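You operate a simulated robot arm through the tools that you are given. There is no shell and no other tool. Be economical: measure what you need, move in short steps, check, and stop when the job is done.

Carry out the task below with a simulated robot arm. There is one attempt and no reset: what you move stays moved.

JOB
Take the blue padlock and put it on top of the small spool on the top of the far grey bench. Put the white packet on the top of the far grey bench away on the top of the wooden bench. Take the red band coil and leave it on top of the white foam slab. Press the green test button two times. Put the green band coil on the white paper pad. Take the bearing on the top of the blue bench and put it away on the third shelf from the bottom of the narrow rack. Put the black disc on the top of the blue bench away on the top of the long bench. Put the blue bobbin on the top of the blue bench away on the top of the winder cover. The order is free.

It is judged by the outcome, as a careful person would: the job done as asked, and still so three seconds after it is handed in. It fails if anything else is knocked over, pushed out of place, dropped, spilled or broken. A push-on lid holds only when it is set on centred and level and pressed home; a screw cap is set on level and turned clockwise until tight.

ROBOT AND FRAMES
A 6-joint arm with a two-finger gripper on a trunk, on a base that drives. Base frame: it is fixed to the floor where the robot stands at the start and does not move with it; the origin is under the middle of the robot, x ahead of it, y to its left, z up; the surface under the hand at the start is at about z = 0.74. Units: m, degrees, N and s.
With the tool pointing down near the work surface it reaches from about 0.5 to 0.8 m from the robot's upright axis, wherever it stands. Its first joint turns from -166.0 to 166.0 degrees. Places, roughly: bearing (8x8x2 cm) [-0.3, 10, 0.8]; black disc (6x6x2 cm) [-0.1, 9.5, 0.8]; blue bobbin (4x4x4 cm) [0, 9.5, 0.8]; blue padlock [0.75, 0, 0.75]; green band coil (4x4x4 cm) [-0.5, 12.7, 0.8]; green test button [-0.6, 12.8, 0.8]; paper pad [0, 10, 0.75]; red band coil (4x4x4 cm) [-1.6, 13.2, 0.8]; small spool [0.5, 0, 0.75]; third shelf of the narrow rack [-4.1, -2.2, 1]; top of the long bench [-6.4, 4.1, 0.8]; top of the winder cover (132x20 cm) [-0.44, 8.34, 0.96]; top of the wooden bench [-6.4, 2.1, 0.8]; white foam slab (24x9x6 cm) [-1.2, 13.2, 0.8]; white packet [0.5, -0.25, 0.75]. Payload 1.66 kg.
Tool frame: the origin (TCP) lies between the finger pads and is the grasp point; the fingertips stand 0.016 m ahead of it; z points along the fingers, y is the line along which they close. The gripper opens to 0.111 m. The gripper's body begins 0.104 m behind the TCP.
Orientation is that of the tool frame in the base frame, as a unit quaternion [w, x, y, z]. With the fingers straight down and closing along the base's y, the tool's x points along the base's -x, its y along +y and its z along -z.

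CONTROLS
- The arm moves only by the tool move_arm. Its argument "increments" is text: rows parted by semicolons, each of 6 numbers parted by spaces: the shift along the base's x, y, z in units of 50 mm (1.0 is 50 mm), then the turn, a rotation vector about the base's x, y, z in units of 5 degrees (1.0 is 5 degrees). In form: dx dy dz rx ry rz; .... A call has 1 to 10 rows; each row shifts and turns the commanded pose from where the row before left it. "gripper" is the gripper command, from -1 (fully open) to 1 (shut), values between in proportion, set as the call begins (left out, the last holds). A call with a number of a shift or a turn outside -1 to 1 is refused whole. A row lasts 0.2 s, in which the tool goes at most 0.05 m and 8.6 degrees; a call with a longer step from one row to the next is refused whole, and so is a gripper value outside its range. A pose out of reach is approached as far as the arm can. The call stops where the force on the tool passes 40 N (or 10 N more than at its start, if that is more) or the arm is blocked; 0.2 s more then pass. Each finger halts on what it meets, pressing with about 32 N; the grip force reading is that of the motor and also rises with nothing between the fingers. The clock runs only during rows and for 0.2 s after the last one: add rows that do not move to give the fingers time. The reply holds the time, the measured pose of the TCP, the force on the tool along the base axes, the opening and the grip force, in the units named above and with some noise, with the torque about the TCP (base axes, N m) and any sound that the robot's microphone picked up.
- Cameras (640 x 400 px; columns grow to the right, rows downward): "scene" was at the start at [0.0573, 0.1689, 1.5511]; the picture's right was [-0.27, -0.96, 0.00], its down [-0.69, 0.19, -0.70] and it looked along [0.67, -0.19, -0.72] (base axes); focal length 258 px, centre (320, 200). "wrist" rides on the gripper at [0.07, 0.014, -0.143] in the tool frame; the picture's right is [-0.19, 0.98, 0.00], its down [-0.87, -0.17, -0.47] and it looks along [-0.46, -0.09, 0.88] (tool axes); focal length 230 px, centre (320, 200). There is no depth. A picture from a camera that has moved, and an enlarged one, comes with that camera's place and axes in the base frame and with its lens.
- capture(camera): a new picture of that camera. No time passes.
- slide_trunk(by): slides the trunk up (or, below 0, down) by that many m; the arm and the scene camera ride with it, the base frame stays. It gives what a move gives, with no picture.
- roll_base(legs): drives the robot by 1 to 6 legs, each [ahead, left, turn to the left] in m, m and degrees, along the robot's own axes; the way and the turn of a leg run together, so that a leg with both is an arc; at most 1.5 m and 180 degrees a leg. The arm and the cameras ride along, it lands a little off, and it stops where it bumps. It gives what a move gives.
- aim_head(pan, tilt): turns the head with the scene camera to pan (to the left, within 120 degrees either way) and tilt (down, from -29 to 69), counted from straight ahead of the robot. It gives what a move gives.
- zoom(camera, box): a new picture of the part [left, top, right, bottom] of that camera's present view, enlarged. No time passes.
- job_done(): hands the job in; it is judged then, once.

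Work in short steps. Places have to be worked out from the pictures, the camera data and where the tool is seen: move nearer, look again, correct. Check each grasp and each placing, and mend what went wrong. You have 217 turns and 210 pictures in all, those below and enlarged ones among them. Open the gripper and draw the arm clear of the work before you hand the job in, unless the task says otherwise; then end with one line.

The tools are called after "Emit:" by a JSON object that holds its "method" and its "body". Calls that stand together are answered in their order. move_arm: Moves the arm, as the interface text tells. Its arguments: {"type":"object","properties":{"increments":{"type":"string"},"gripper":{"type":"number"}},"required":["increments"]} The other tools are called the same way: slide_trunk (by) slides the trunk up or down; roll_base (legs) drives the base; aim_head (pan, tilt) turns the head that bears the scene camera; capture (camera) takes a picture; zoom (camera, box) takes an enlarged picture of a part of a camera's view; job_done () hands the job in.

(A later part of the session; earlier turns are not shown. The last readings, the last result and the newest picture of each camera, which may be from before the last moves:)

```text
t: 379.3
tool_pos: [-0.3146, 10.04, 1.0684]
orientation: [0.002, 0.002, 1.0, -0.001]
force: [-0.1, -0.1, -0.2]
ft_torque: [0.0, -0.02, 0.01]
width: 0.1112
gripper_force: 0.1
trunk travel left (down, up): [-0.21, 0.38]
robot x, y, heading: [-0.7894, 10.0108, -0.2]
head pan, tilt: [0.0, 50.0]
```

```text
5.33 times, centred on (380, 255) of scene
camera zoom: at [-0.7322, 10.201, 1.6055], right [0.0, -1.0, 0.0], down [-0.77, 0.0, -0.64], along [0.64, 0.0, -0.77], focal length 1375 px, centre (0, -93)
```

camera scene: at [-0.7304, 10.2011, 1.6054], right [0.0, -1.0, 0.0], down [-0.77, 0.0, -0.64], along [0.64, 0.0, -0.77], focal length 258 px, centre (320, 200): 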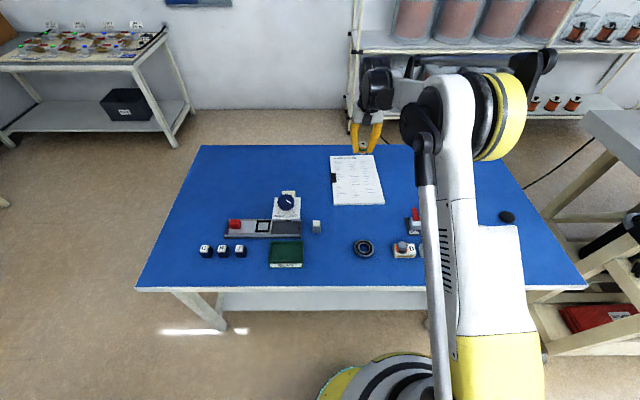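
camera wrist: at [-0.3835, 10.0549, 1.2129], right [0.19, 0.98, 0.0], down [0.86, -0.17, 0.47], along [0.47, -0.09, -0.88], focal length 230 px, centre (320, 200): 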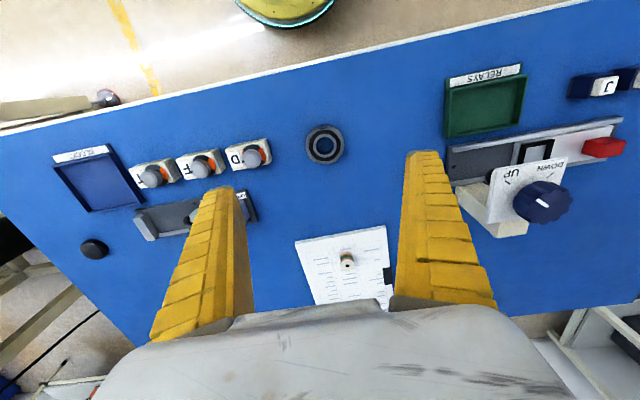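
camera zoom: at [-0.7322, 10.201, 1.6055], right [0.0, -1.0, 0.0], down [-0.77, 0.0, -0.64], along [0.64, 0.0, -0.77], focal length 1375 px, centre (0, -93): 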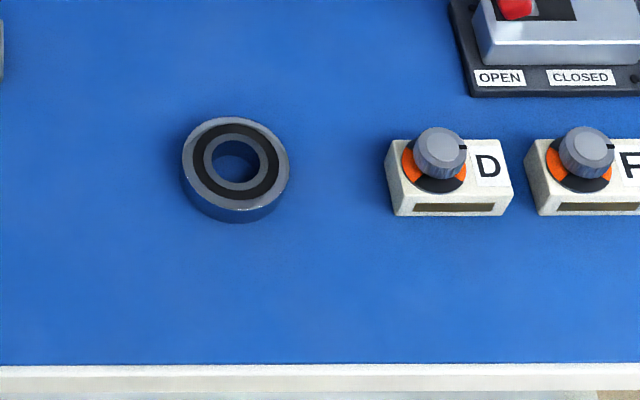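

The bearing (~7–8 cm wide) is centred at ≈(-0.28, 10.046). For shelf insertion I want the hand pitched 45°, so I back the base 0.25 m and pitch the tool at height.

Emit:
{"method": "roll_base", "body": {"legs": [[-0.25, 0, 0]]}}

Emit:
{"method": "move_arm", "body": {"increments": "0.3 0 0 0 -1 0;0.3 0 0 0 -1 0;0.3 0 0 0 -1 0;0.3 0 0 0 -1 0;0.3 0 0 0 -1 0;0.3 0 0 0 -1 0;0.3 0 0 0 -1 0;0.3 0 0 0 -1 0;0.3 0 0 0 -1 0"}}

Emit:
{"method": "capture", "body": {"camera": "wrist"}}

Emit:
{"method": "capture", "body": {"camera": "scene"}}

```text
t: 381.1
tool_pos: [-0.5632, 10.0414, 1.0679]
orientation: [0.001, 0.004, 1.0, -0.001]
force: [0.0, 0.4, -0.1]
ft_torque: [0.05, -0.05, 0.01]
width: 0.1109
gripper_force: 0.0
trunk travel left (down, up): [-0.21, 0.38]
robot x, y, heading: [-1.0401, 10.0145, -0.5]
head pan, tilt: [0.0, 50.0]
```

```text
t: 383.1
tool_pos: [-0.4278, 10.0412, 1.068]
orientation: [0.384, 0.003, 0.923, 0.001]
force: [0.1, -0.5, 0.2]
ft_torque: [0.0, 0.01, 0.02]
width: 0.1106
gripper_force: 0.1
trunk travel left (down, up): [-0.21, 0.38]
robot x, y, heading: [-1.0359, 10.0181, -0.4]
head pan, tilt: [0.0, 50.0]
```

```text
72 pictures are left
camera wrist: at [-0.5772, 10.0553, 1.1208], right [0.14, 0.98, 0.14], down [0.27, -0.17, 0.95], along [0.95, -0.09, -0.29], focal length 230 px, centre (320, 200)
```

wrist: 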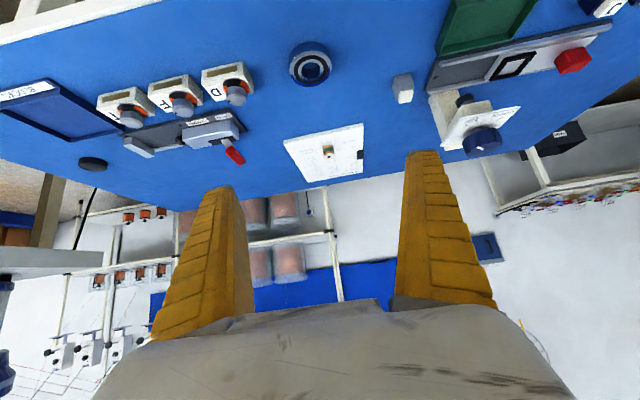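

```text
71 pictures are left
camera scene: at [-0.98, 10.2024, 1.6054], right [-0.01, -1.0, 0.0], down [-0.77, 0.01, -0.64], along [0.64, 0.0, -0.77], focal length 258 px, centre (320, 200)
```

scene: 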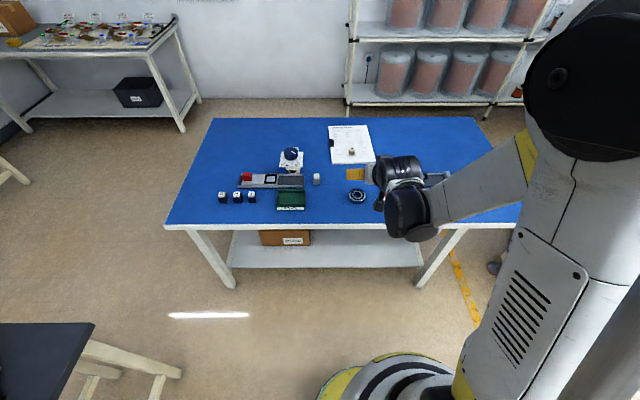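

I move forward above the bearing and lower to 0.89, then check alignment.

Emit:
{"method": "move_arm", "body": {"increments": "0.95 0.05 0 0 0 0;0.95 0.05 0 0 0 0;0.94 0 0 0 0 0;0 0 -0.9 0 0 0;0 0 -0.9 0 0 0;0 0 -0.9 0 0 0;0 0 -0.8 0 0 0"}}

Emit:
{"method": "capture", "body": {"camera": "wrist"}}

Emit:
{"method": "zoom", "body": {"camera": "scene", "box": [300, 130, 460, 240]}}

```text
t: 384.7
tool_pos: [-0.2862, 10.0466, 0.893]
orientation: [0.383, 0.003, 0.924, 0.001]
force: [-0.1, 0.4, -0.4]
ft_torque: [0.03, -0.02, 0.02]
width: 0.1107
gripper_force: 0.0
trunk travel left (down, up): [-0.21, 0.38]
robot x, y, heading: [-1.0387, 10.0125, -0.6]
head pan, tilt: [0.0, 50.0]
```

```text
70 pictures are left
camera wrist: at [-0.4351, 10.0601, 0.9457], right [0.14, 0.98, 0.14], down [0.28, -0.17, 0.95], along [0.95, -0.09, -0.29], focal length 230 px, centre (320, 200)
```

wrist: 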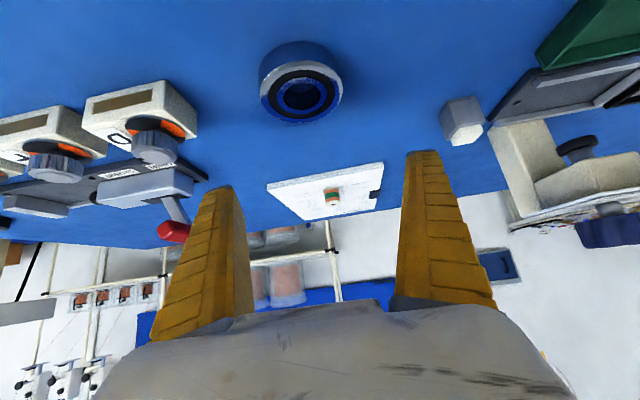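

```text
3.64 times, centred on (380, 185) of scene
camera zoom: at [-0.9798, 10.2025, 1.6054], right [-0.01, -1.0, 0.0], down [-0.77, 0.01, -0.64], along [0.64, 0.0, -0.77], focal length 937 px, centre (102, 254)
```

zoom: 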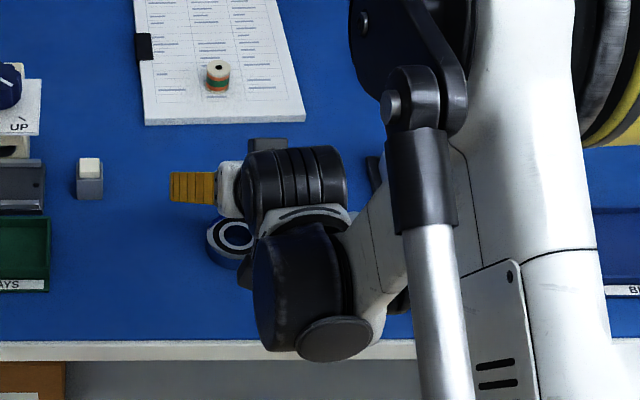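

Bearing centre (-0.288, 10.044) matches. I lower to the grasp height.

Emit:
{"method": "move_arm", "body": {"increments": "-0.03 -0.03 -0.6 0 0 0;0 0 -0.5 0 0 0;0 0 -0.3 0 0 0;0 0 -0.1 0 0 0;0 0 0 0 0 0"}}

Emit:
{"method": "capture", "body": {"camera": "wrist"}}

```text
t: 385.9
tool_pos: [-0.287, 10.0448, 0.819]
orientation: [0.383, 0.002, 0.924, 0.001]
force: [0.2, -0.3, -0.2]
ft_torque: [-0.01, 0.0, 0.02]
width: 0.1108
gripper_force: 0.1
trunk travel left (down, up): [-0.21, 0.38]
robot x, y, heading: [-1.0375, 10.0099, -0.5]
head pan, tilt: [0.0, 50.0]
```

```text
68 pictures are left
camera wrist: at [-0.4364, 10.0587, 0.8719], right [0.14, 0.98, 0.14], down [0.28, -0.17, 0.95], along [0.95, -0.09, -0.29], focal length 230 px, centre (320, 200)
```

wrist: 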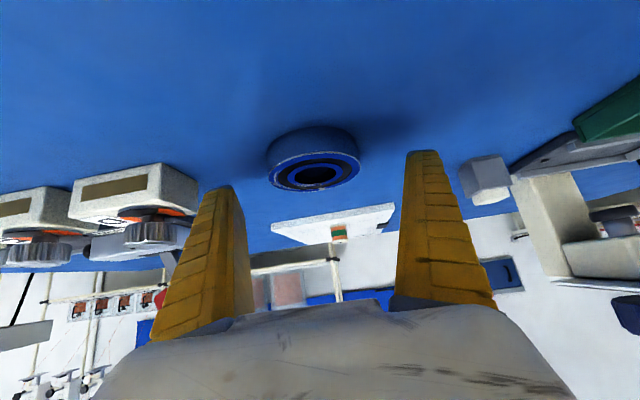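

Bearing is centred between the tips. I lower 3 mm more and close.

Emit:
{"method": "move_arm", "body": {"increments": "0 0 -0.06 0 0 0;0 0 0 0 0 0"}}

Emit:
{"method": "move_arm", "body": {"increments": "0 0 0 0 0 0;0 0 0 0 0 0;0 0 0 0 0 0", "gripper": 1}}

Emit:
{"method": "move_arm", "body": {"increments": "0 0 0.3 0 0 0;0 0 0.6 0 0 0;0 0 1 0 0 0;0 0 1 0 0 0"}}

Emit:
{"method": "capture", "body": {"camera": "wrist"}}

Emit:
{"method": "zoom", "body": {"camera": "scene", "box": [300, 130, 460, 240]}}

```text
t: 386.5
tool_pos: [-0.2861, 10.0442, 0.8153]
orientation: [0.383, 0.004, 0.924, 0.001]
force: [0.2, 0.5, 1.0]
ft_torque: [0.03, -0.01, -0.02]
width: 0.1111
gripper_force: 0.0
trunk travel left (down, up): [-0.21, 0.38]
robot x, y, heading: [-1.0403, 10.0146, -0.4]
head pan, tilt: [0.0, 50.0]
```

```text
t: 387.3
tool_pos: [-0.2869, 10.0434, 0.816]
orientation: [0.384, 0.003, 0.923, 0.001]
force: [0.9, -0.1, 9.4]
ft_torque: [-0.01, -0.11, 0.0]
width: 0.0059
gripper_force: 28.3
trunk travel left (down, up): [-0.21, 0.38]
robot x, y, heading: [-1.0347, 10.0153, -0.5]
head pan, tilt: [0.0, 50.0]
```

```text
t: 388.3
tool_pos: [-0.2864, 10.0453, 0.9599]
orientation: [0.383, 0.003, 0.924, 0.001]
force: [0.4, 0.4, -0.1]
ft_torque: [0.01, 0.01, 0.04]
width: 0.0
gripper_force: 28.5
trunk travel left (down, up): [-0.21, 0.38]
robot x, y, heading: [-1.0366, 10.0146, -0.5]
head pan, tilt: [0.0, 50.0]
```

```text
67 pictures are left
camera wrist: at [-0.4364, 10.0602, 1.0126], right [0.14, 0.98, 0.14], down [0.28, -0.17, 0.95], along [0.95, -0.09, -0.29], focal length 230 px, centre (320, 200)
```

wrist: 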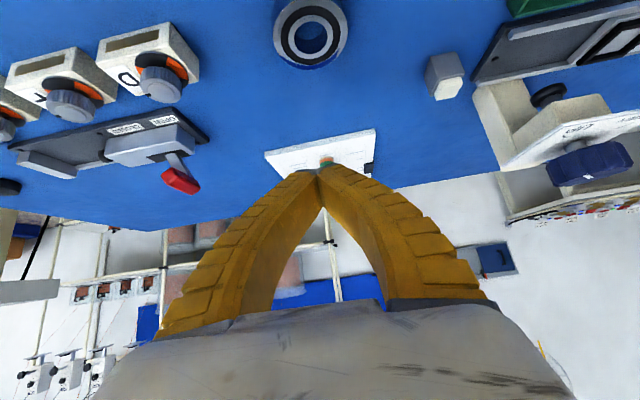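

```text
3.64 times, centred on (380, 185) of scene
camera zoom: at [-0.9813, 10.2024, 1.6055], right [-0.01, -1.0, 0.0], down [-0.77, 0.01, -0.64], along [0.64, 0.0, -0.77], focal length 937 px, centre (102, 254)
```

zoom: 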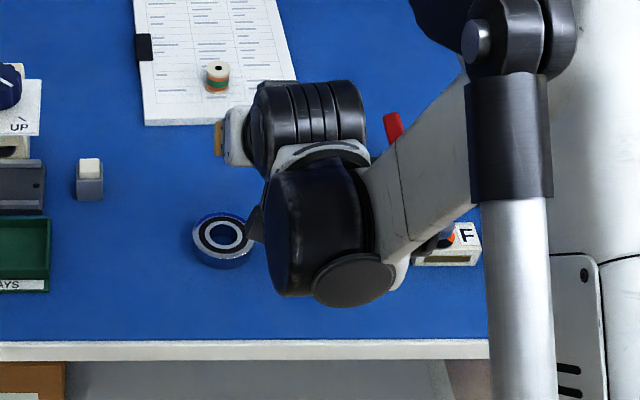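

The fingers closed above the bearing: the blue bench is lower than I assumed (~0.78). The bearing shifted only ~1 cm. I reopen and retry lower.

Emit:
{"method": "move_arm", "body": {"increments": "0 0.26 0 0 0 0;0 0 0 0 0 0;0 0 -0.6 0 0 0;0 0 -0.7 0 0 0", "gripper": -1}}

Emit:
{"method": "capture", "body": {"camera": "wrist"}}

```text
t: 389.3
tool_pos: [-0.2869, 10.0595, 0.8956]
orientation: [0.384, 0.003, 0.923, 0.0]
force: [-0.7, 0.1, -0.5]
ft_torque: [0.02, 0.01, -0.01]
width: 0.1109
gripper_force: 0.0
trunk travel left (down, up): [-0.21, 0.38]
robot x, y, heading: [-1.0391, 10.0133, -0.5]
head pan, tilt: [0.0, 50.0]
```

```text
65 pictures are left
camera wrist: at [-0.4368, 10.0738, 0.9481], right [0.14, 0.98, 0.14], down [0.28, -0.17, 0.95], along [0.95, -0.09, -0.29], focal length 230 px, centre (320, 200)
```

wrist: 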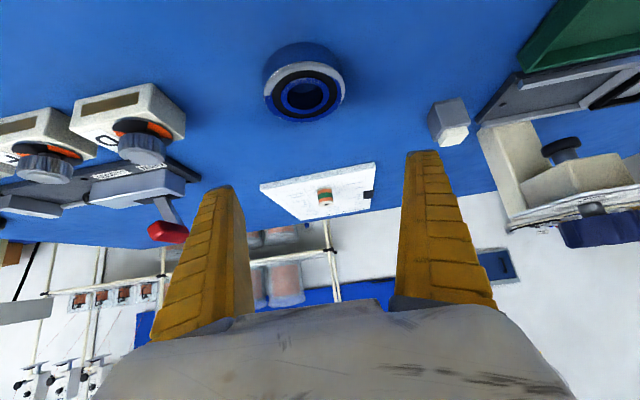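

Bearing centre ≈(-0.276, 10.059). I lower to z≈0.804 and close.

Emit:
{"method": "move_arm", "body": {"increments": "0.2 0 -0.6 0 0 0;0 0 -0.6 0 0 0;0 0 -0.4 0 0 0;0 0 -0.14 0 0 0;0 0 -0.08 0 0 0;0 0 0 0 0 0"}}

Emit:
{"method": "capture", "body": {"camera": "wrist"}}

```text
t: 390.7
tool_pos: [-0.2768, 10.0566, 0.8055]
orientation: [0.384, 0.003, 0.923, 0.001]
force: [0.1, -0.2, 0.4]
ft_torque: [-0.04, 0.01, 0.01]
width: 0.1107
gripper_force: 0.0
trunk travel left (down, up): [-0.21, 0.38]
robot x, y, heading: [-1.0382, 10.011, -0.5]
head pan, tilt: [0.0, 50.0]
```

```text
64 pictures are left
camera wrist: at [-0.4262, 10.0719, 0.8575], right [0.14, 0.98, 0.14], down [0.28, -0.17, 0.95], along [0.95, -0.09, -0.29], focal length 230 px, centre (320, 200)
```

wrist: 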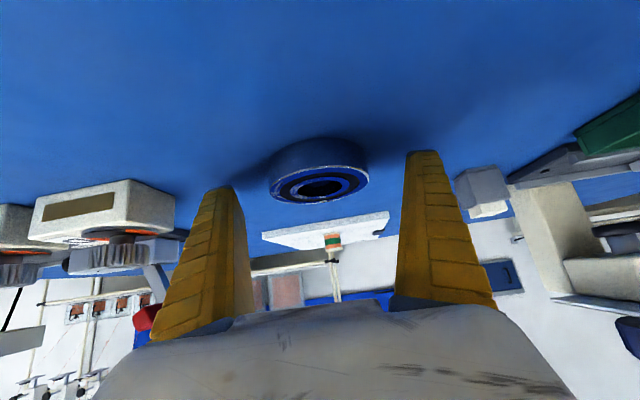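

Emit:
{"method": "move_arm", "body": {"increments": "0 0 -0.07 0 0 0;0 0 0 0 0 0"}}

Emit:
{"method": "move_arm", "body": {"increments": "0 0 0 0 0 0;0 0 0 0 0 0;0 0 0 0 0 0", "gripper": 1}}

Emit:
{"method": "capture", "body": {"camera": "wrist"}}

```text
t: 391.3
tool_pos: [-0.2773, 10.0578, 0.8007]
orientation: [0.384, 0.003, 0.923, 0.001]
force: [0.3, 0.8, -0.2]
ft_torque: [-0.01, 0.0, 0.01]
width: 0.111
gripper_force: 0.2
trunk travel left (down, up): [-0.21, 0.38]
robot x, y, heading: [-1.0373, 10.0122, -0.5]
head pan, tilt: [0.0, 50.0]
```

```text
t: 392.1
tool_pos: [-0.277, 10.0577, 0.8016]
orientation: [0.385, 0.003, 0.923, 0.001]
force: [-1.3, 0.5, 4.4]
ft_torque: [-0.18, 0.16, -0.07]
width: 0.0661
gripper_force: 31.7
trunk travel left (down, up): [-0.21, 0.38]
robot x, y, heading: [-1.0376, 10.0087, -0.3]
head pan, tilt: [0.0, 50.0]
```

```text
63 pictures are left
camera wrist: at [-0.4266, 10.0719, 0.8545], right [0.14, 0.98, 0.14], down [0.27, -0.17, 0.95], along [0.95, -0.09, -0.29], focal length 230 px, centre (320, 200)
```

wrist: 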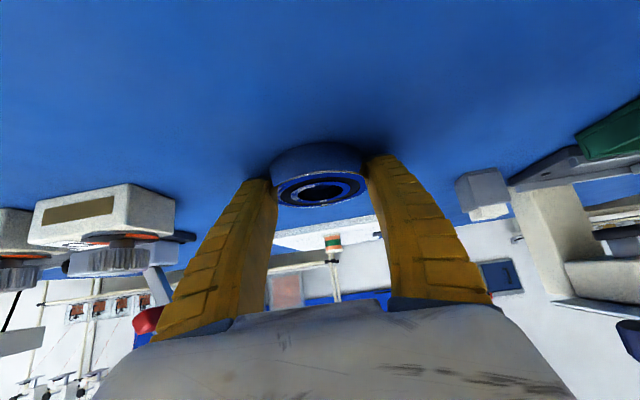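

Gripped at 66 mm. I lift and check it stays level.

Emit:
{"method": "move_arm", "body": {"increments": "0 0 0.3 0 0 0;0 0 0.5 0 0 0;0 0 0.9 0 0 0;0 0 1 0 0 0;0 0 1 0 0 0;0 0 1 0 0 0;0 0 1 0 0 0"}}

Emit:
{"method": "capture", "body": {"camera": "wrist"}}

```text
t: 393.7
tool_pos: [-0.2773, 10.0596, 1.0851]
orientation: [0.384, 0.003, 0.923, 0.001]
force: [0.4, -0.5, -1.6]
ft_torque: [-0.01, 0.03, 0.01]
width: 0.0652
gripper_force: 31.8
trunk travel left (down, up): [-0.21, 0.38]
robot x, y, heading: [-1.0373, 10.0102, -0.6]
head pan, tilt: [0.0, 50.0]
```

```text
62 pictures are left
camera wrist: at [-0.4273, 10.0737, 1.1385], right [0.14, 0.98, 0.14], down [0.28, -0.17, 0.95], along [0.95, -0.09, -0.29], focal length 230 px, centre (320, 200)
```

wrist: 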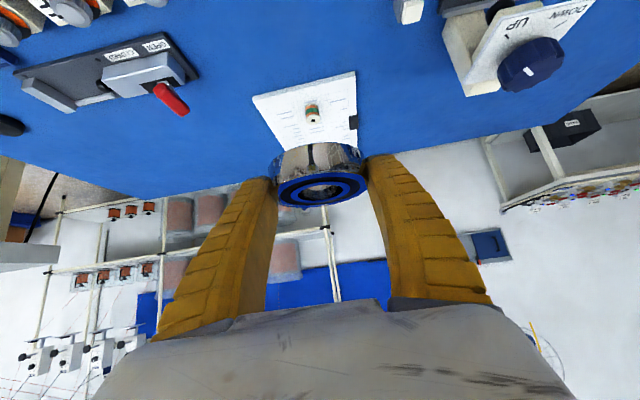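

The bearing is held level. I pull the hand in and drive down the aisle toward the gap.

Emit:
{"method": "move_arm", "body": {"increments": "-0.8 0.2 0.2 0 0 0;-0.8 0.2 0 0 0 0;-0.8 0.2 0 0 0 0;-0.8 0.2 0 0 0 0"}}

Emit:
{"method": "roll_base", "body": {"legs": [[-0.35, 0, 0], [0, 0, -90], [1.5, 0, 0], [1.5, 0, 0], [1.5, 0, 0]]}}

Emit:
{"method": "aim_head", "body": {"pan": 0, "tilt": 25}}

Emit:
{"method": "capture", "body": {"camera": "scene"}}

```text
t: 394.7
tool_pos: [-0.4366, 10.0968, 1.0957]
orientation: [0.385, 0.003, 0.923, 0.0]
force: [-0.8, 0.0, -1.6]
ft_torque: [0.01, -0.03, 0.02]
width: 0.0651
gripper_force: 31.9
trunk travel left (down, up): [-0.21, 0.38]
robot x, y, heading: [-1.037, 10.0165, -0.4]
head pan, tilt: [0.0, 50.0]
```

```text
t: 421.6
tool_pos: [-1.0353, 4.979, 1.0966]
orientation: [0.281, 0.631, 0.675, -0.26]
force: [-0.4, 1.0, -1.3]
ft_torque: [-0.01, -0.01, 0.04]
width: 0.0634
gripper_force: 31.7
trunk travel left (down, up): [-0.21, 0.38]
robot x, y, heading: [-1.1607, 5.577, -86.1]
head pan, tilt: [0.0, 50.0]
```

```text
t: 422.4
tool_pos: [-1.0363, 4.9797, 1.0964]
orientation: [0.282, 0.63, 0.676, -0.259]
force: [0.5, 0.4, -2.0]
ft_torque: [0.03, -0.02, 0.02]
width: 0.063
gripper_force: 31.9
trunk travel left (down, up): [-0.21, 0.38]
robot x, y, heading: [-1.163, 5.5741, -86.1]
head pan, tilt: [0.0, 25.0]
```

```text
61 pictures are left
camera scene: at [-0.9705, 5.5165, 1.6428], right [-1.0, -0.07, 0.0], down [-0.03, 0.42, -0.91], along [0.06, -0.9, -0.42], focal length 258 px, centre (320, 200)
```

scene: 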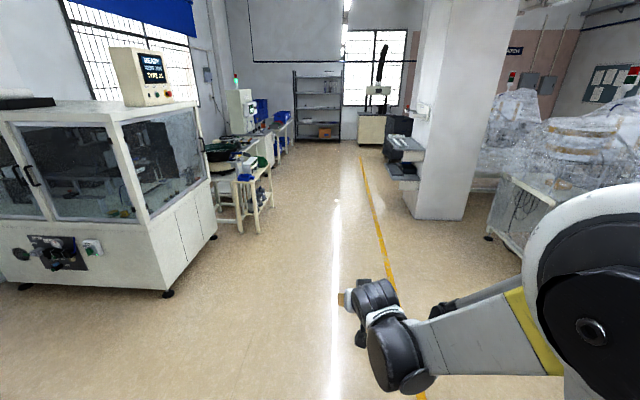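

I continue to y≈4.04 and turn toward the gap.

Emit:
{"method": "roll_base", "body": {"legs": [[1.5, 0, 0], [0, 0, -93.5]]}}

Emit:
{"method": "capture", "body": {"camera": "scene"}}

```text
t: 434.0
tool_pos: [-1.6451, 3.954, 1.0959]
orientation: [0.006, 0.924, 0.009, -0.383]
force: [-0.3, -0.3, -3.2]
ft_torque: [0.01, 0.0, 0.02]
width: 0.0625
gripper_force: 32.0
trunk travel left (down, up): [-0.21, 0.38]
robot x, y, heading: [-1.0471, 4.0552, -179.0]
head pan, tilt: [0.0, 25.0]
```

```text
60 pictures are left
camera scene: at [-1.1124, 3.8632, 1.6429], right [-0.02, 1.0, 0.0], down [0.42, 0.01, -0.91], along [-0.91, -0.02, -0.42], focal length 258 px, centre (320, 200)
```

scene: 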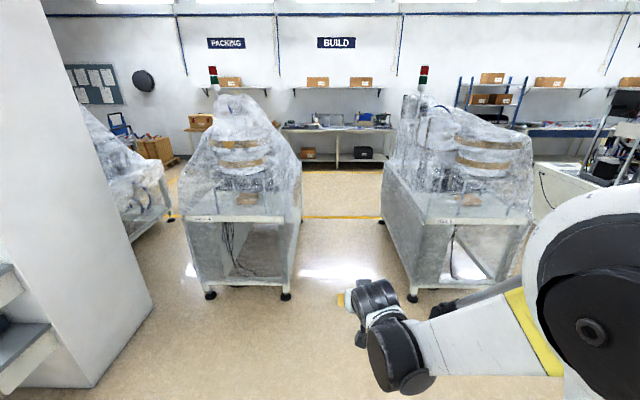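

I shift left slightly for elbow clearance and drive through.

Emit:
{"method": "roll_base", "body": {"legs": [[0, 0.05, -0.8], [1.4, 0, 0]]}}

Emit:
{"method": "capture", "body": {"camera": "scene"}}

```text
t: 441.4
tool_pos: [-3.034, 3.8793, 1.0963]
orientation: [0.007, 0.923, 0.012, -0.383]
force: [-0.4, -1.4, -2.3]
ft_torque: [-0.01, -0.02, 0.01]
width: 0.0621
gripper_force: 31.8
trunk travel left (down, up): [-0.21, 0.38]
robot x, y, heading: [-2.4311, 3.9775, -178.6]
head pan, tilt: [0.0, 25.0]
```

```text
59 pictures are left
camera scene: at [-2.5022, 3.7906, 1.6429], right [-0.02, 1.0, 0.0], down [0.42, 0.01, -0.91], along [-0.91, -0.02, -0.42], focal length 258 px, centre (320, 200)
```

scene: 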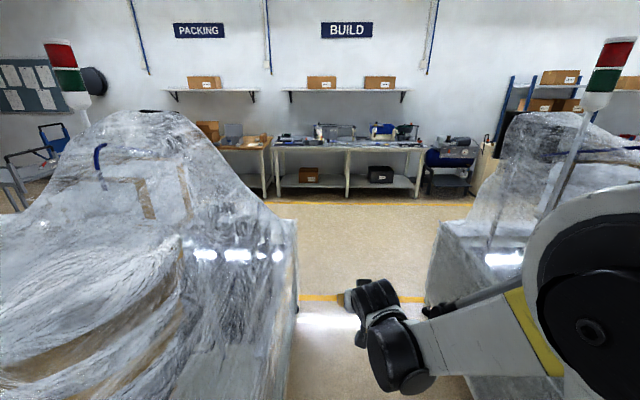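

Through safely so far; I continue out of the gap and turn toward the rack.

Emit:
{"method": "roll_base", "body": {"legs": [[1.3, 0, -0.8], [0.95, 0, 0], [0, 0, 89]]}}

Emit:
{"method": "capture", "body": {"camera": "scene"}}

```text
t: 456.3
tool_pos: [-4.602, 3.3354, 1.0956]
orientation: [0.271, 0.659, 0.646, -0.272]
force: [0.0, -0.6, -3.2]
ft_torque: [0.03, 0.03, -0.01]
width: 0.0615
gripper_force: 32.0
trunk travel left (down, up): [-0.21, 0.38]
robot x, y, heading: [-4.6809, 3.9422, -91.3]
head pan, tilt: [0.0, 25.0]
```

```text
58 pictures are left
camera scene: at [-4.4907, 3.8639, 1.6429], right [-1.0, 0.02, 0.0], down [0.01, 0.42, -0.91], along [-0.02, -0.91, -0.42], focal length 258 px, centre (320, 200)
```

scene: 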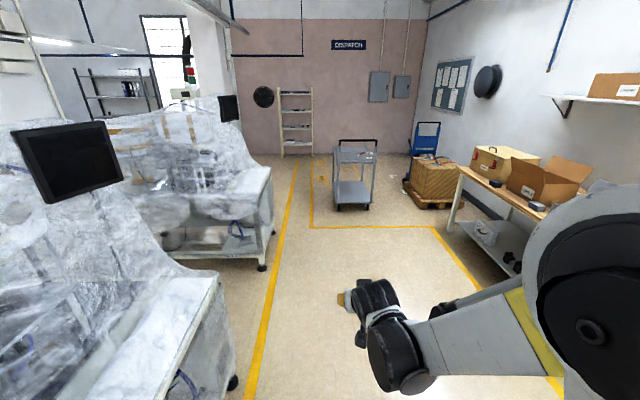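

The grip width has crept from 66 to 61 mm; I check the bearing in the wrist view.

Emit:
{"method": "zoom", "body": {"camera": "wrist", "box": [200, 100, 440, 280]}}

Emit:
{"method": "zoom", "body": {"camera": "scene", "box": [220, 70, 420, 230]}}

```text
2.22 times, centred on (320, 190) of wrist
camera zoom: at [-4.5859, 3.4854, 1.1491], right [0.98, -0.15, 0.14], down [-0.18, -0.27, 0.95], along [-0.11, -0.95, -0.29], focal length 511 px, centre (320, 222)
```

zoom: 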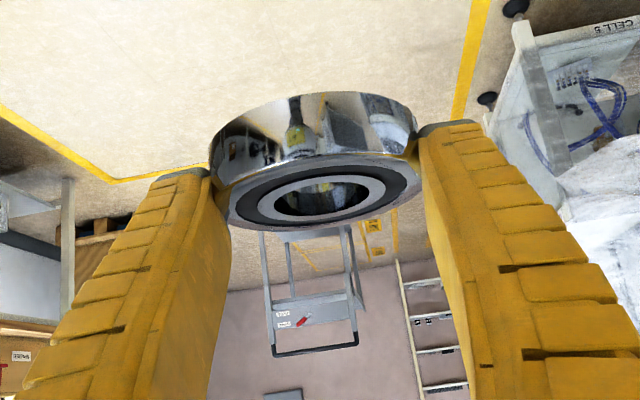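

```text
2.50 times, centred on (320, 150) of scene
camera zoom: at [-4.4907, 3.8639, 1.6429], right [-1.0, 0.02, 0.0], down [0.01, 0.42, -0.91], along [-0.02, -0.91, -0.42], focal length 644 px, centre (320, 325)
```

zoom: 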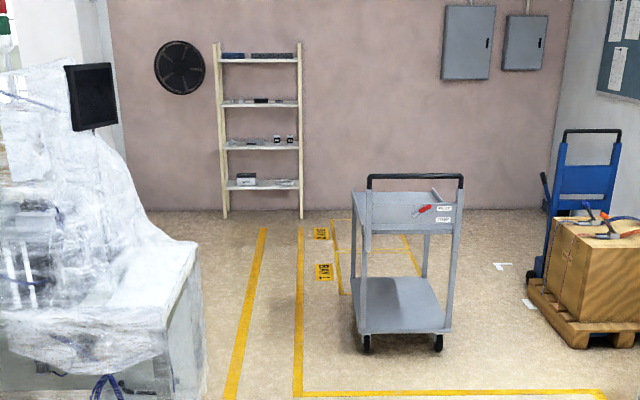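

The bearing is slowly creeping toward the fingertips, so I'll set it down on the free front strip of the wooden bench and regrip it properly.

Emit:
{"method": "roll_base", "body": {"legs": [[0, 0, -88.7], [0, 1.45, 0], [0, 0.42, 0], [0.55, 0, 0]]}}

Emit:
{"method": "aim_head", "body": {"pan": 5, "tilt": 48}}

Emit:
{"method": "capture", "body": {"camera": "scene"}}

```text
t: 472.1
tool_pos: [-5.831, 2.0061, 1.0964]
orientation: [0.003, 0.924, 0.0, -0.383]
force: [-0.2, -0.3, -1.3]
ft_torque: [-0.01, -0.04, -0.01]
width: 0.0608
gripper_force: 32.0
trunk travel left (down, up): [-0.21, 0.38]
robot x, y, heading: [-5.226, 2.0932, -179.8]
head pan, tilt: [0.0, 25.0]
```

```text
t: 473.0
tool_pos: [-5.8306, 2.0055, 1.0948]
orientation: [0.003, 0.924, 0.001, -0.383]
force: [-0.6, -0.8, -1.9]
ft_torque: [-0.03, -0.03, -0.03]
width: 0.0603
gripper_force: 32.1
trunk travel left (down, up): [-0.21, 0.38]
robot x, y, heading: [-5.2294, 2.0953, -179.6]
head pan, tilt: [5.0, 48.0]
```

```text
55 pictures are left
camera scene: at [-5.2869, 1.8979, 1.6082], right [-0.09, 1.0, 0.0], down [0.74, 0.07, -0.67], along [-0.67, -0.06, -0.74], focal length 258 px, centre (320, 200)
```

scene: 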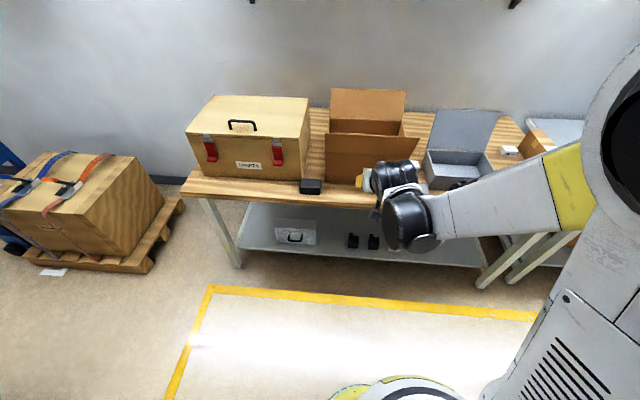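

I extend to (-6.035, 2.01) and lower toward the bench strip.

Emit:
{"method": "move_arm", "body": {"increments": "-0.9 0.05 0 0 0 0;-0.9 0.05 0 0 0 0;-0.9 0 0 0 0 0;-0.9 0 0 0 0 0;-0.48 0 0 0 0 0;0 0 -0.9 0 0 0;0 0 -0.9 0 0 0;0 0 -0.9 0 0 0;0 0 -0.9 0 0 0;0 0 -0.7 0 0 0"}}

Emit:
{"method": "capture", "body": {"camera": "wrist"}}

```text
t: 475.2
tool_pos: [-6.0362, 2.0091, 0.8798]
orientation: [0.002, 0.924, -0.001, -0.383]
force: [0.5, 0.6, -1.7]
ft_torque: [-0.02, -0.03, 0.02]
width: 0.0603
gripper_force: 31.7
trunk travel left (down, up): [-0.21, 0.38]
robot x, y, heading: [-5.2303, 2.0942, -179.9]
head pan, tilt: [5.0, 48.0]
```

```text
54 pictures are left
camera wrist: at [-5.8848, 1.9971, 0.9329], right [-0.13, -0.98, 0.14], down [-0.28, 0.17, 0.95], along [-0.95, 0.09, -0.29], focal length 230 px, centre (320, 200)
```

wrist: 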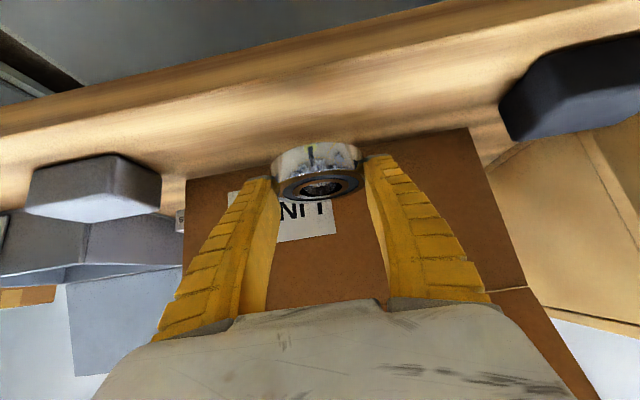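

Emit:
{"method": "move_arm", "body": {"increments": "0 0 -0.6 0 0 0;0 0 -0.4 0 0 0;0 0 -0.15 0 0 0;0 0 -0.1 0 0 0;0 0 -0.1 0 0 0;0 0 0 0 0 0"}}

```text
t: 476.2
tool_pos: [-6.0356, 2.0106, 0.826]
orientation: [0.003, 0.921, 0.002, -0.389]
force: [5.6, 1.4, 23.7]
ft_torque: [0.34, -0.02, -0.14]
width: 0.0605
gripper_force: 31.3
trunk travel left (down, up): [-0.21, 0.38]
robot x, y, heading: [-5.225, 2.0925, -180.1]
head pan, tilt: [5.0, 48.0]
stopped in row 4: the force on the tool passed its limit at 47 N (the readings are from after the stop); the commanded pose is now the measured one
```

The bearing rests on the bench. I release and look at it between the open fingers.

Emit:
{"method": "move_arm", "body": {"increments": "0 0 0.04 0 0 0;0 0 0 0 0 0;0 0 0 0 0 0;0 0 0 0 0 0", "gripper": -1}}

Emit:
{"method": "capture", "body": {"camera": "wrist"}}

Emit:
{"method": "zoom", "body": {"camera": "scene", "box": [280, 120, 460, 250]}}

```text
t: 477.2
tool_pos: [-6.0361, 2.0108, 0.8242]
orientation: [0.002, 0.922, 0.001, -0.387]
force: [0.4, 0.4, -0.5]
ft_torque: [-0.03, -0.01, -0.01]
width: 0.111
gripper_force: 0.0
trunk travel left (down, up): [-0.21, 0.38]
robot x, y, heading: [-5.2294, 2.0937, -180.1]
head pan, tilt: [5.0, 48.0]
```

```text
53 pictures are left
camera wrist: at [-5.8851, 1.9982, 0.8765], right [-0.13, -0.98, 0.14], down [-0.27, 0.17, 0.95], along [-0.95, 0.08, -0.29], focal length 230 px, centre (320, 200)
```

wrist: 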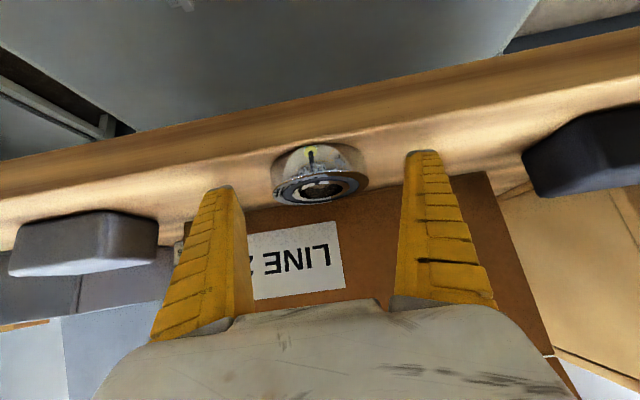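

```text
3.08 times, centred on (370, 185) of scene
camera zoom: at [-5.2867, 1.8978, 1.6081], right [-0.09, 1.0, 0.0], down [0.74, 0.07, -0.67], along [-0.67, -0.06, -0.74], focal length 793 px, centre (166, 246)
```

zoom: 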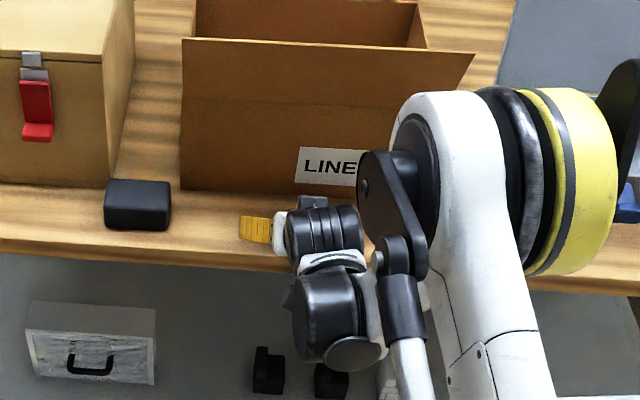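

The bearing's real diameter is ~8 cm and I'd gripped it off-centre. Its centre is ≈(-6.063, 2.013); I move forward 2.7 cm and lower 1.2 cm to grip across the diameter.

Emit:
{"method": "move_arm", "body": {"increments": "-0.28 0.05 0 0 0 0;-0.27 0 0 0 0 0;0 0 -0.12 0 0 0;0 0 -0.12 0 0 0;0 0 0 0 0 0"}}

Emit:
{"method": "move_arm", "body": {"increments": "0 0 0 0 0 0;0 0 0 0 0 0;0 0 0 0 0 0", "gripper": 1}}

Emit:
{"method": "capture", "body": {"camera": "wrist"}}

```text
t: 478.4
tool_pos: [-6.0632, 2.0128, 0.8153]
orientation: [0.003, 0.921, 0.001, -0.389]
force: [-9.4, -1.1, 21.7]
ft_torque: [0.95, 0.08, 0.24]
width: 0.1113
gripper_force: 0.0
trunk travel left (down, up): [-0.21, 0.38]
robot x, y, heading: [-5.2281, 2.0969, -180.0]
head pan, tilt: [5.0, 48.0]
```

```text
t: 478.9
tool_pos: [-6.0631, 2.0187, 0.8178]
orientation: [-0.001, 0.92, 0.001, -0.392]
force: [3.8, 4.4, 28.8]
ft_torque: [0.24, -0.04, 0.06]
width: 0.0682
gripper_force: 32.0
trunk travel left (down, up): [-0.21, 0.38]
robot x, y, heading: [-5.2288, 2.0931, 179.8]
head pan, tilt: [5.0, 48.0]
stopped in row 2: the force on the tool passed its limit at 52 N (the readings are from after the stop); the commanded pose is now the measured one
```

```text
51 pictures are left
camera wrist: at [-5.9111, 2.006, 0.8677], right [-0.13, -0.98, 0.13], down [-0.26, 0.16, 0.95], along [-0.96, 0.09, -0.28], focal length 230 px, centre (320, 200)
```

wrist: 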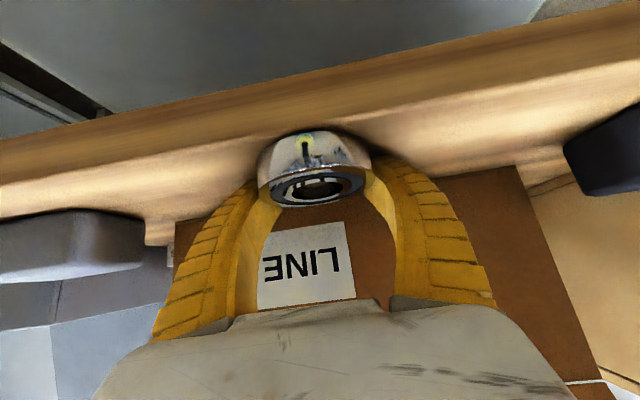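

Gripped at 68 mm with more of the bearing between the pads. I lift straight up and check.

Emit:
{"method": "move_arm", "body": {"increments": "0 0 0.15 0 0 0;0 0 0.3 0 0 0;0 0 0.5 0 0 0;0 0 0.7 0 0 0;0 0 0.7 0 0 0"}}

Emit:
{"method": "capture", "body": {"camera": "wrist"}}

```text
t: 480.1
tool_pos: [-6.0629, 2.0201, 0.9332]
orientation: [0.0, 0.921, 0.001, -0.389]
force: [-0.2, 0.3, -1.9]
ft_torque: [0.03, 0.05, -0.01]
width: 0.0681
gripper_force: 32.2
trunk travel left (down, up): [-0.21, 0.38]
robot x, y, heading: [-5.2294, 2.0994, -180.0]
head pan, tilt: [5.0, 48.0]
```

```text
50 pictures are left
camera wrist: at [-5.9109, 2.0065, 0.9844], right [-0.13, -0.98, 0.13], down [-0.27, 0.17, 0.95], along [-0.95, 0.09, -0.28], focal length 230 px, centre (320, 200)
```

wrist: 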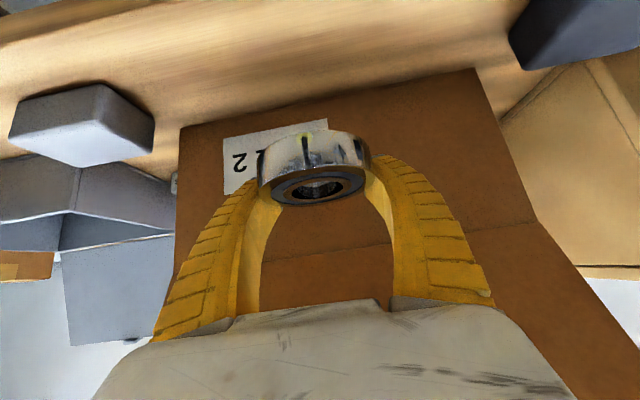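

Secure now (68 mm, steady). I raise, retract and drive to the rack between the cart and the machine.

Emit:
{"method": "move_arm", "body": {"increments": "0.7 0 0.7 0 0 0;0.7 0 0.7 0 0 0;0.7 0 0.7 0 0 0;0.7 0 0.7 0 0 0;0.9 0 0.4 0 0 0;0.9 0 0.4 0 0 0"}}

Emit:
{"method": "roll_base", "body": {"legs": [[-0.77, 0, 0], [0, 0, 90]]}}

Emit:
{"method": "aim_head", "body": {"pan": 0, "tilt": 25}}

Emit:
{"method": "capture", "body": {"camera": "scene"}}

```text
t: 481.5
tool_pos: [-5.8347, 2.0176, 1.111]
orientation: [0.0, 0.921, 0.001, -0.389]
force: [0.9, 0.0, -1.6]
ft_torque: [0.03, 0.01, -0.02]
width: 0.0681
gripper_force: 32.1
trunk travel left (down, up): [-0.21, 0.38]
robot x, y, heading: [-5.2249, 2.0948, -180.2]
head pan, tilt: [5.0, 48.0]
```

```text
t: 489.4
tool_pos: [-4.3681, 1.4983, 1.1091]
orientation: [0.276, 0.645, 0.659, -0.272]
force: [-0.3, 0.5, -2.4]
ft_torque: [-0.01, -0.04, -0.02]
width: 0.0683
gripper_force: 32.0
trunk travel left (down, up): [-0.21, 0.38]
robot x, y, heading: [-4.4556, 2.1077, -89.2]
head pan, tilt: [5.0, 48.0]
```

```text
t: 490.3
tool_pos: [-4.369, 1.4992, 1.1088]
orientation: [0.278, 0.644, 0.658, -0.272]
force: [0.5, -0.1, -1.8]
ft_torque: [-0.05, -0.01, 0.0]
width: 0.0683
gripper_force: 31.7
trunk travel left (down, up): [-0.21, 0.38]
robot x, y, heading: [-4.4553, 2.1049, -88.9]
head pan, tilt: [0.0, 25.0]
```

```text
49 pictures are left
camera scene: at [-4.2673, 2.0373, 1.6428], right [-1.0, -0.02, 0.0], down [-0.01, 0.42, -0.91], along [0.02, -0.91, -0.42], focal length 258 px, centre (320, 200)
```

scene: 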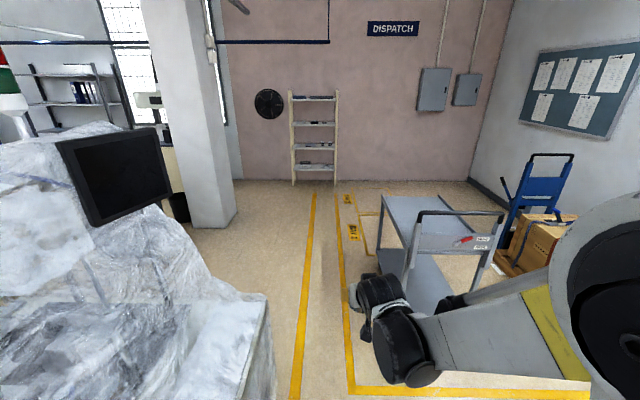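

The rack stands at ≈(-4.09, -2.15), facing me. I drive down, shifting left past the cart.

Emit:
{"method": "roll_base", "body": {"legs": [[1.0, 0, 0], [0.6, 0.22, 0], [0.9, 0.05, -1]]}}

Emit:
{"method": "capture", "body": {"camera": "scene"}}

```text
t: 503.0
tool_pos: [-4.0521, -1.0054, 1.1091]
orientation: [0.276, 0.646, 0.657, -0.273]
force: [0.3, -0.6, -2.2]
ft_torque: [-0.02, 0.03, -0.01]
width: 0.0677
gripper_force: 31.9
trunk travel left (down, up): [-0.21, 0.38]
robot x, y, heading: [-4.1433, -0.3963, -88.8]
head pan, tilt: [0.0, 25.0]
```

```text
48 pictures are left
camera scene: at [-3.9504, -0.4677, 1.6429], right [-1.0, -0.02, 0.0], down [-0.01, 0.42, -0.91], along [0.02, -0.91, -0.42], focal length 258 px, centre (320, 200)
```

scene: 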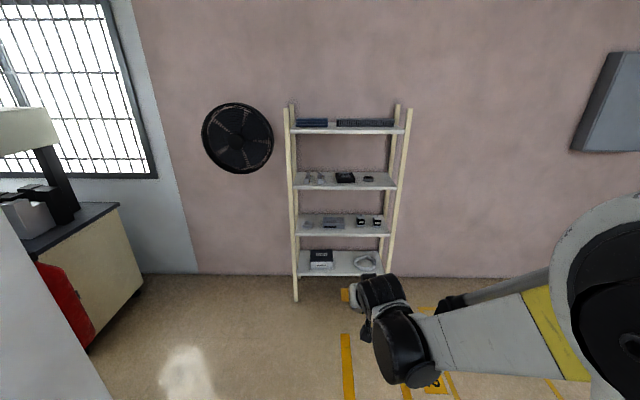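

Emit:
{"method": "zoom", "body": {"camera": "scene", "box": [275, 110, 425, 240]}}

```text
3.08 times, centred on (350, 175) of scene
camera zoom: at [-3.9504, -0.4677, 1.6429], right [-1.0, -0.02, 0.0], down [-0.01, 0.42, -0.91], along [0.02, -0.91, -0.42], focal length 793 px, centre (228, 277)
```

zoom: 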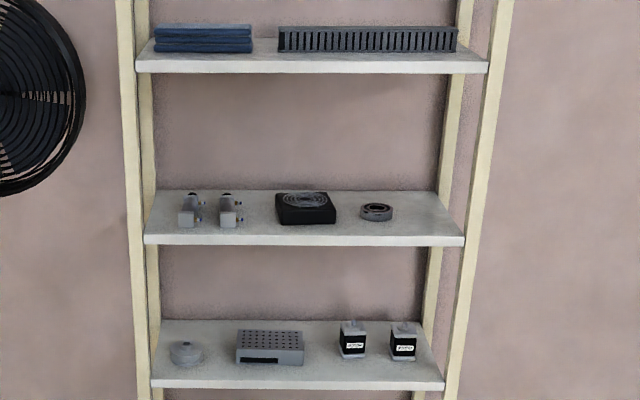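

The third shelf has a clear spot right-front, near (-4.325, -2.12), beside a small bearing. I move closer.

Emit:
{"method": "roll_base", "body": {"legs": [[0.6, -0.19, 0], [0.32, 0, -1]]}}

Emit:
{"method": "aim_head", "body": {"pan": -5, "tilt": 35}}

Emit:
{"method": "capture", "body": {"camera": "scene"}}

Emit:
{"method": "capture", "body": {"camera": "wrist"}}

```text
t: 508.3
tool_pos: [-4.2417, -1.9359, 1.1089]
orientation: [0.273, 0.652, 0.652, -0.275]
force: [-0.3, 0.1, -1.3]
ft_torque: [-0.03, 0.01, 0.02]
width: 0.0677
gripper_force: 31.4
trunk travel left (down, up): [-0.21, 0.38]
robot x, y, heading: [-4.3196, -1.3289, -90.2]
head pan, tilt: [0.0, 25.0]
```

```text
t: 509.0
tool_pos: [-4.2426, -1.9366, 1.1094]
orientation: [0.273, 0.652, 0.652, -0.275]
force: [-0.4, -0.2, -2.1]
ft_torque: [-0.03, -0.01, 0.0]
width: 0.0676
gripper_force: 31.8
trunk travel left (down, up): [-0.21, 0.38]
robot x, y, heading: [-4.3176, -1.3287, -90.1]
head pan, tilt: [-5.0, 35.0]
```

```text
46 pictures are left
camera scene: at [-4.1371, -1.3963, 1.6272], right [-1.0, 0.09, 0.0], down [0.05, 0.57, -0.82], along [-0.07, -0.82, -0.57], focal length 258 px, centre (320, 200)
```

scene: 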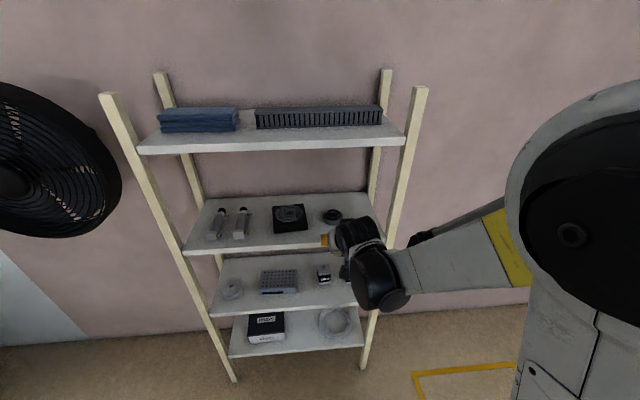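

```text
45 pictures are left
camera wrist: at [-4.2283, -1.7852, 1.1611], right [0.98, -0.13, 0.13], down [-0.17, -0.27, 0.95], along [-0.09, -0.95, -0.28], focal length 230 px, centre (320, 200)
```

wrist: 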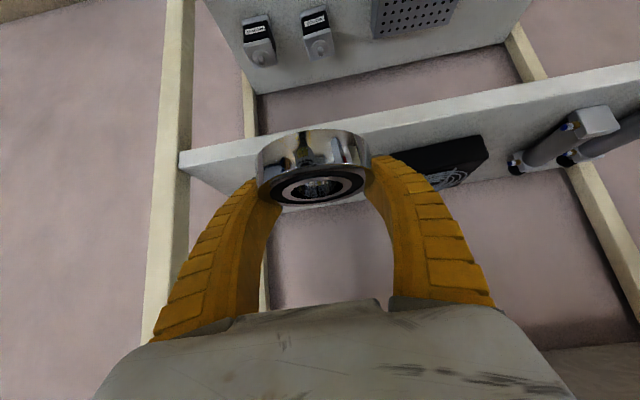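

I shift to x≈-4.335 and move in over the shelf at the current height.

Emit:
{"method": "move_arm", "body": {"increments": "-0.95 0 0 0 0 0;-0.9 0 0 0 0 0;0 -0.8 0 0 0 0;0 -0.8 0 0 0 0;0 -0.8 0 0 0 0;0 -0.8 0 0 0 0"}}

Emit:
{"method": "capture", "body": {"camera": "wrist"}}

Emit:
{"method": "zoom", "body": {"camera": "scene", "box": [270, 170, 450, 300]}}

```text
t: 510.4
tool_pos: [-4.3346, -2.0966, 1.1087]
orientation: [0.274, 0.651, 0.652, -0.275]
force: [-0.1, -0.1, -1.7]
ft_torque: [-0.02, -0.02, -0.04]
width: 0.0678
gripper_force: 31.9
trunk travel left (down, up): [-0.21, 0.38]
robot x, y, heading: [-4.3188, -1.3284, -90.4]
head pan, tilt: [-5.0, 35.0]
```

```text
44 pictures are left
camera wrist: at [-4.3206, -1.9457, 1.1593], right [0.98, -0.13, 0.13], down [-0.17, -0.27, 0.95], along [-0.09, -0.95, -0.29], focal length 230 px, centre (320, 200)
```

wrist: 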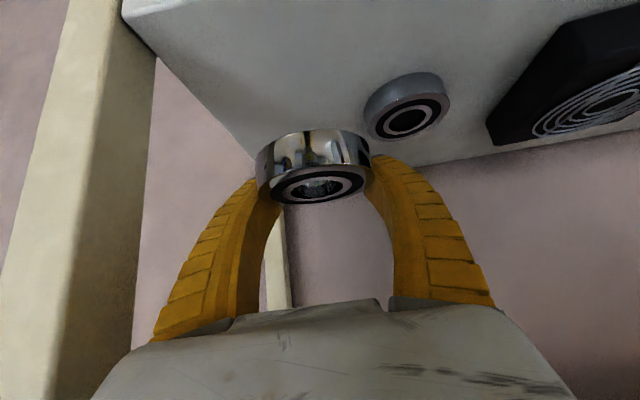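

```text
3.08 times, centred on (360, 235) of scene
camera zoom: at [-4.1371, -1.3974, 1.627], right [-1.0, 0.09, 0.0], down [0.05, 0.57, -0.82], along [-0.07, -0.82, -0.57], focal length 793 px, centre (197, 92)
```

zoom: 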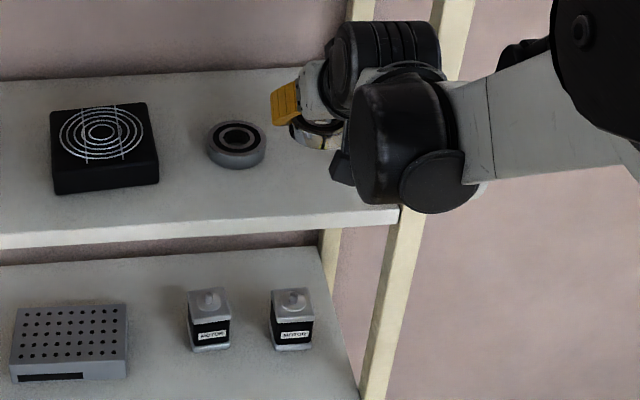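

Position is good: 6 cm inside the shelf's right edge and clear of the small bearing. I lower gently to contact.

Emit:
{"method": "move_arm", "body": {"increments": "0 0 -0.6 0 0 0;0 0 -0.5 0 0 0;0 0 -0.3 0 0 0;0 0 -0.15 0 0 0;0 0 -0.1 0 0 0;0 0 0 0 0 0"}}

```text
t: 511.5
tool_pos: [-4.3348, -2.0975, 1.0381]
orientation: [0.277, 0.65, 0.65, -0.28]
force: [0.3, 6.8, 21.5]
ft_torque: [0.1, -0.04, -0.03]
width: 0.0675
gripper_force: 31.6
trunk travel left (down, up): [-0.21, 0.38]
robot x, y, heading: [-4.3258, -1.3311, -90.4]
head pan, tilt: [-5.0, 35.0]
stopped in row 5: the force on the tool passed its limit at 50 N (the readings are from after the stop); the commanded pose is now the measured one
```

Emit:
{"method": "capture", "body": {"camera": "wrist"}}

Emit:
{"method": "zoom", "body": {"camera": "scene", "box": [270, 170, 450, 300]}}

```text
42 pictures are left
camera wrist: at [-4.3192, -1.9446, 1.0869], right [0.98, -0.13, 0.14], down [-0.17, -0.25, 0.95], along [-0.09, -0.96, -0.27], focal length 230 px, centre (320, 200)
```

wrist: 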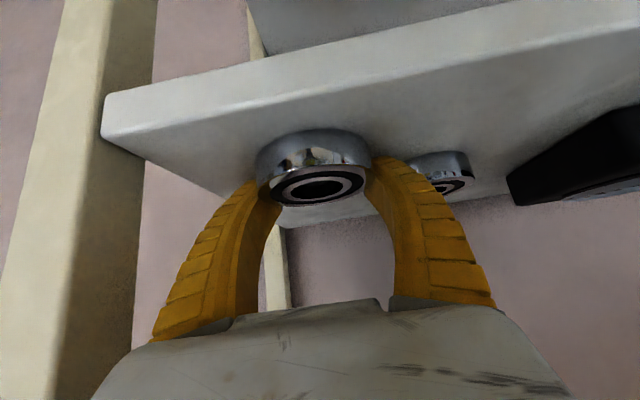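

```text
3.08 times, centred on (360, 235) of scene
camera zoom: at [-4.1371, -1.3926, 1.6275], right [-1.0, 0.09, 0.0], down [0.05, 0.57, -0.82], along [-0.07, -0.82, -0.57], focal length 793 px, centre (197, 92)
```

zoom: 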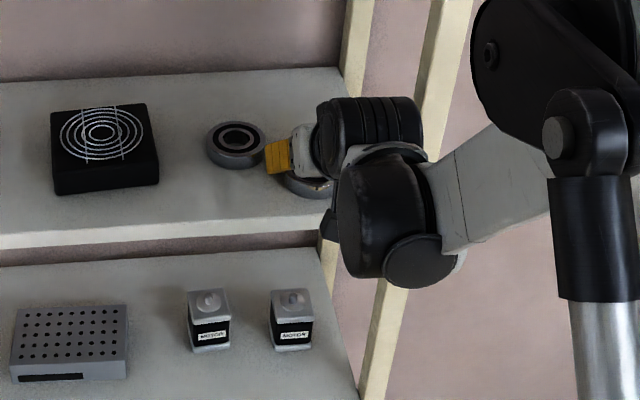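

The bearing sits on the shelf, well clear of its neighbour in depth. I ease up slightly and open only a bit.

Emit:
{"method": "move_arm", "body": {"increments": "0 0 0.06 0 0 0;0 0 0 0 0 0;0 0 0 0 0 0;0 0 0 0 0 0", "gripper": -0.5}}

Emit:
{"method": "capture", "body": {"camera": "wrist"}}

```text
t: 512.5
tool_pos: [-4.3341, -2.0979, 1.0383]
orientation: [0.278, 0.65, 0.651, -0.277]
force: [-1.9, 0.7, 1.7]
ft_torque: [0.05, -0.08, 0.09]
width: 0.0843
gripper_force: 0.7
trunk travel left (down, up): [-0.21, 0.38]
robot x, y, heading: [-4.3216, -1.3299, -90.0]
head pan, tilt: [-5.0, 35.0]
```

```text
40 pictures are left
camera wrist: at [-4.3192, -1.9463, 1.0879], right [0.98, -0.13, 0.14], down [-0.17, -0.26, 0.95], along [-0.09, -0.96, -0.28], focal length 230 px, centre (320, 200)
```

wrist: 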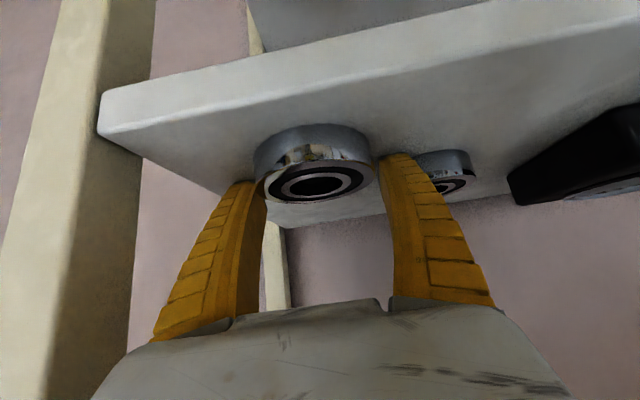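

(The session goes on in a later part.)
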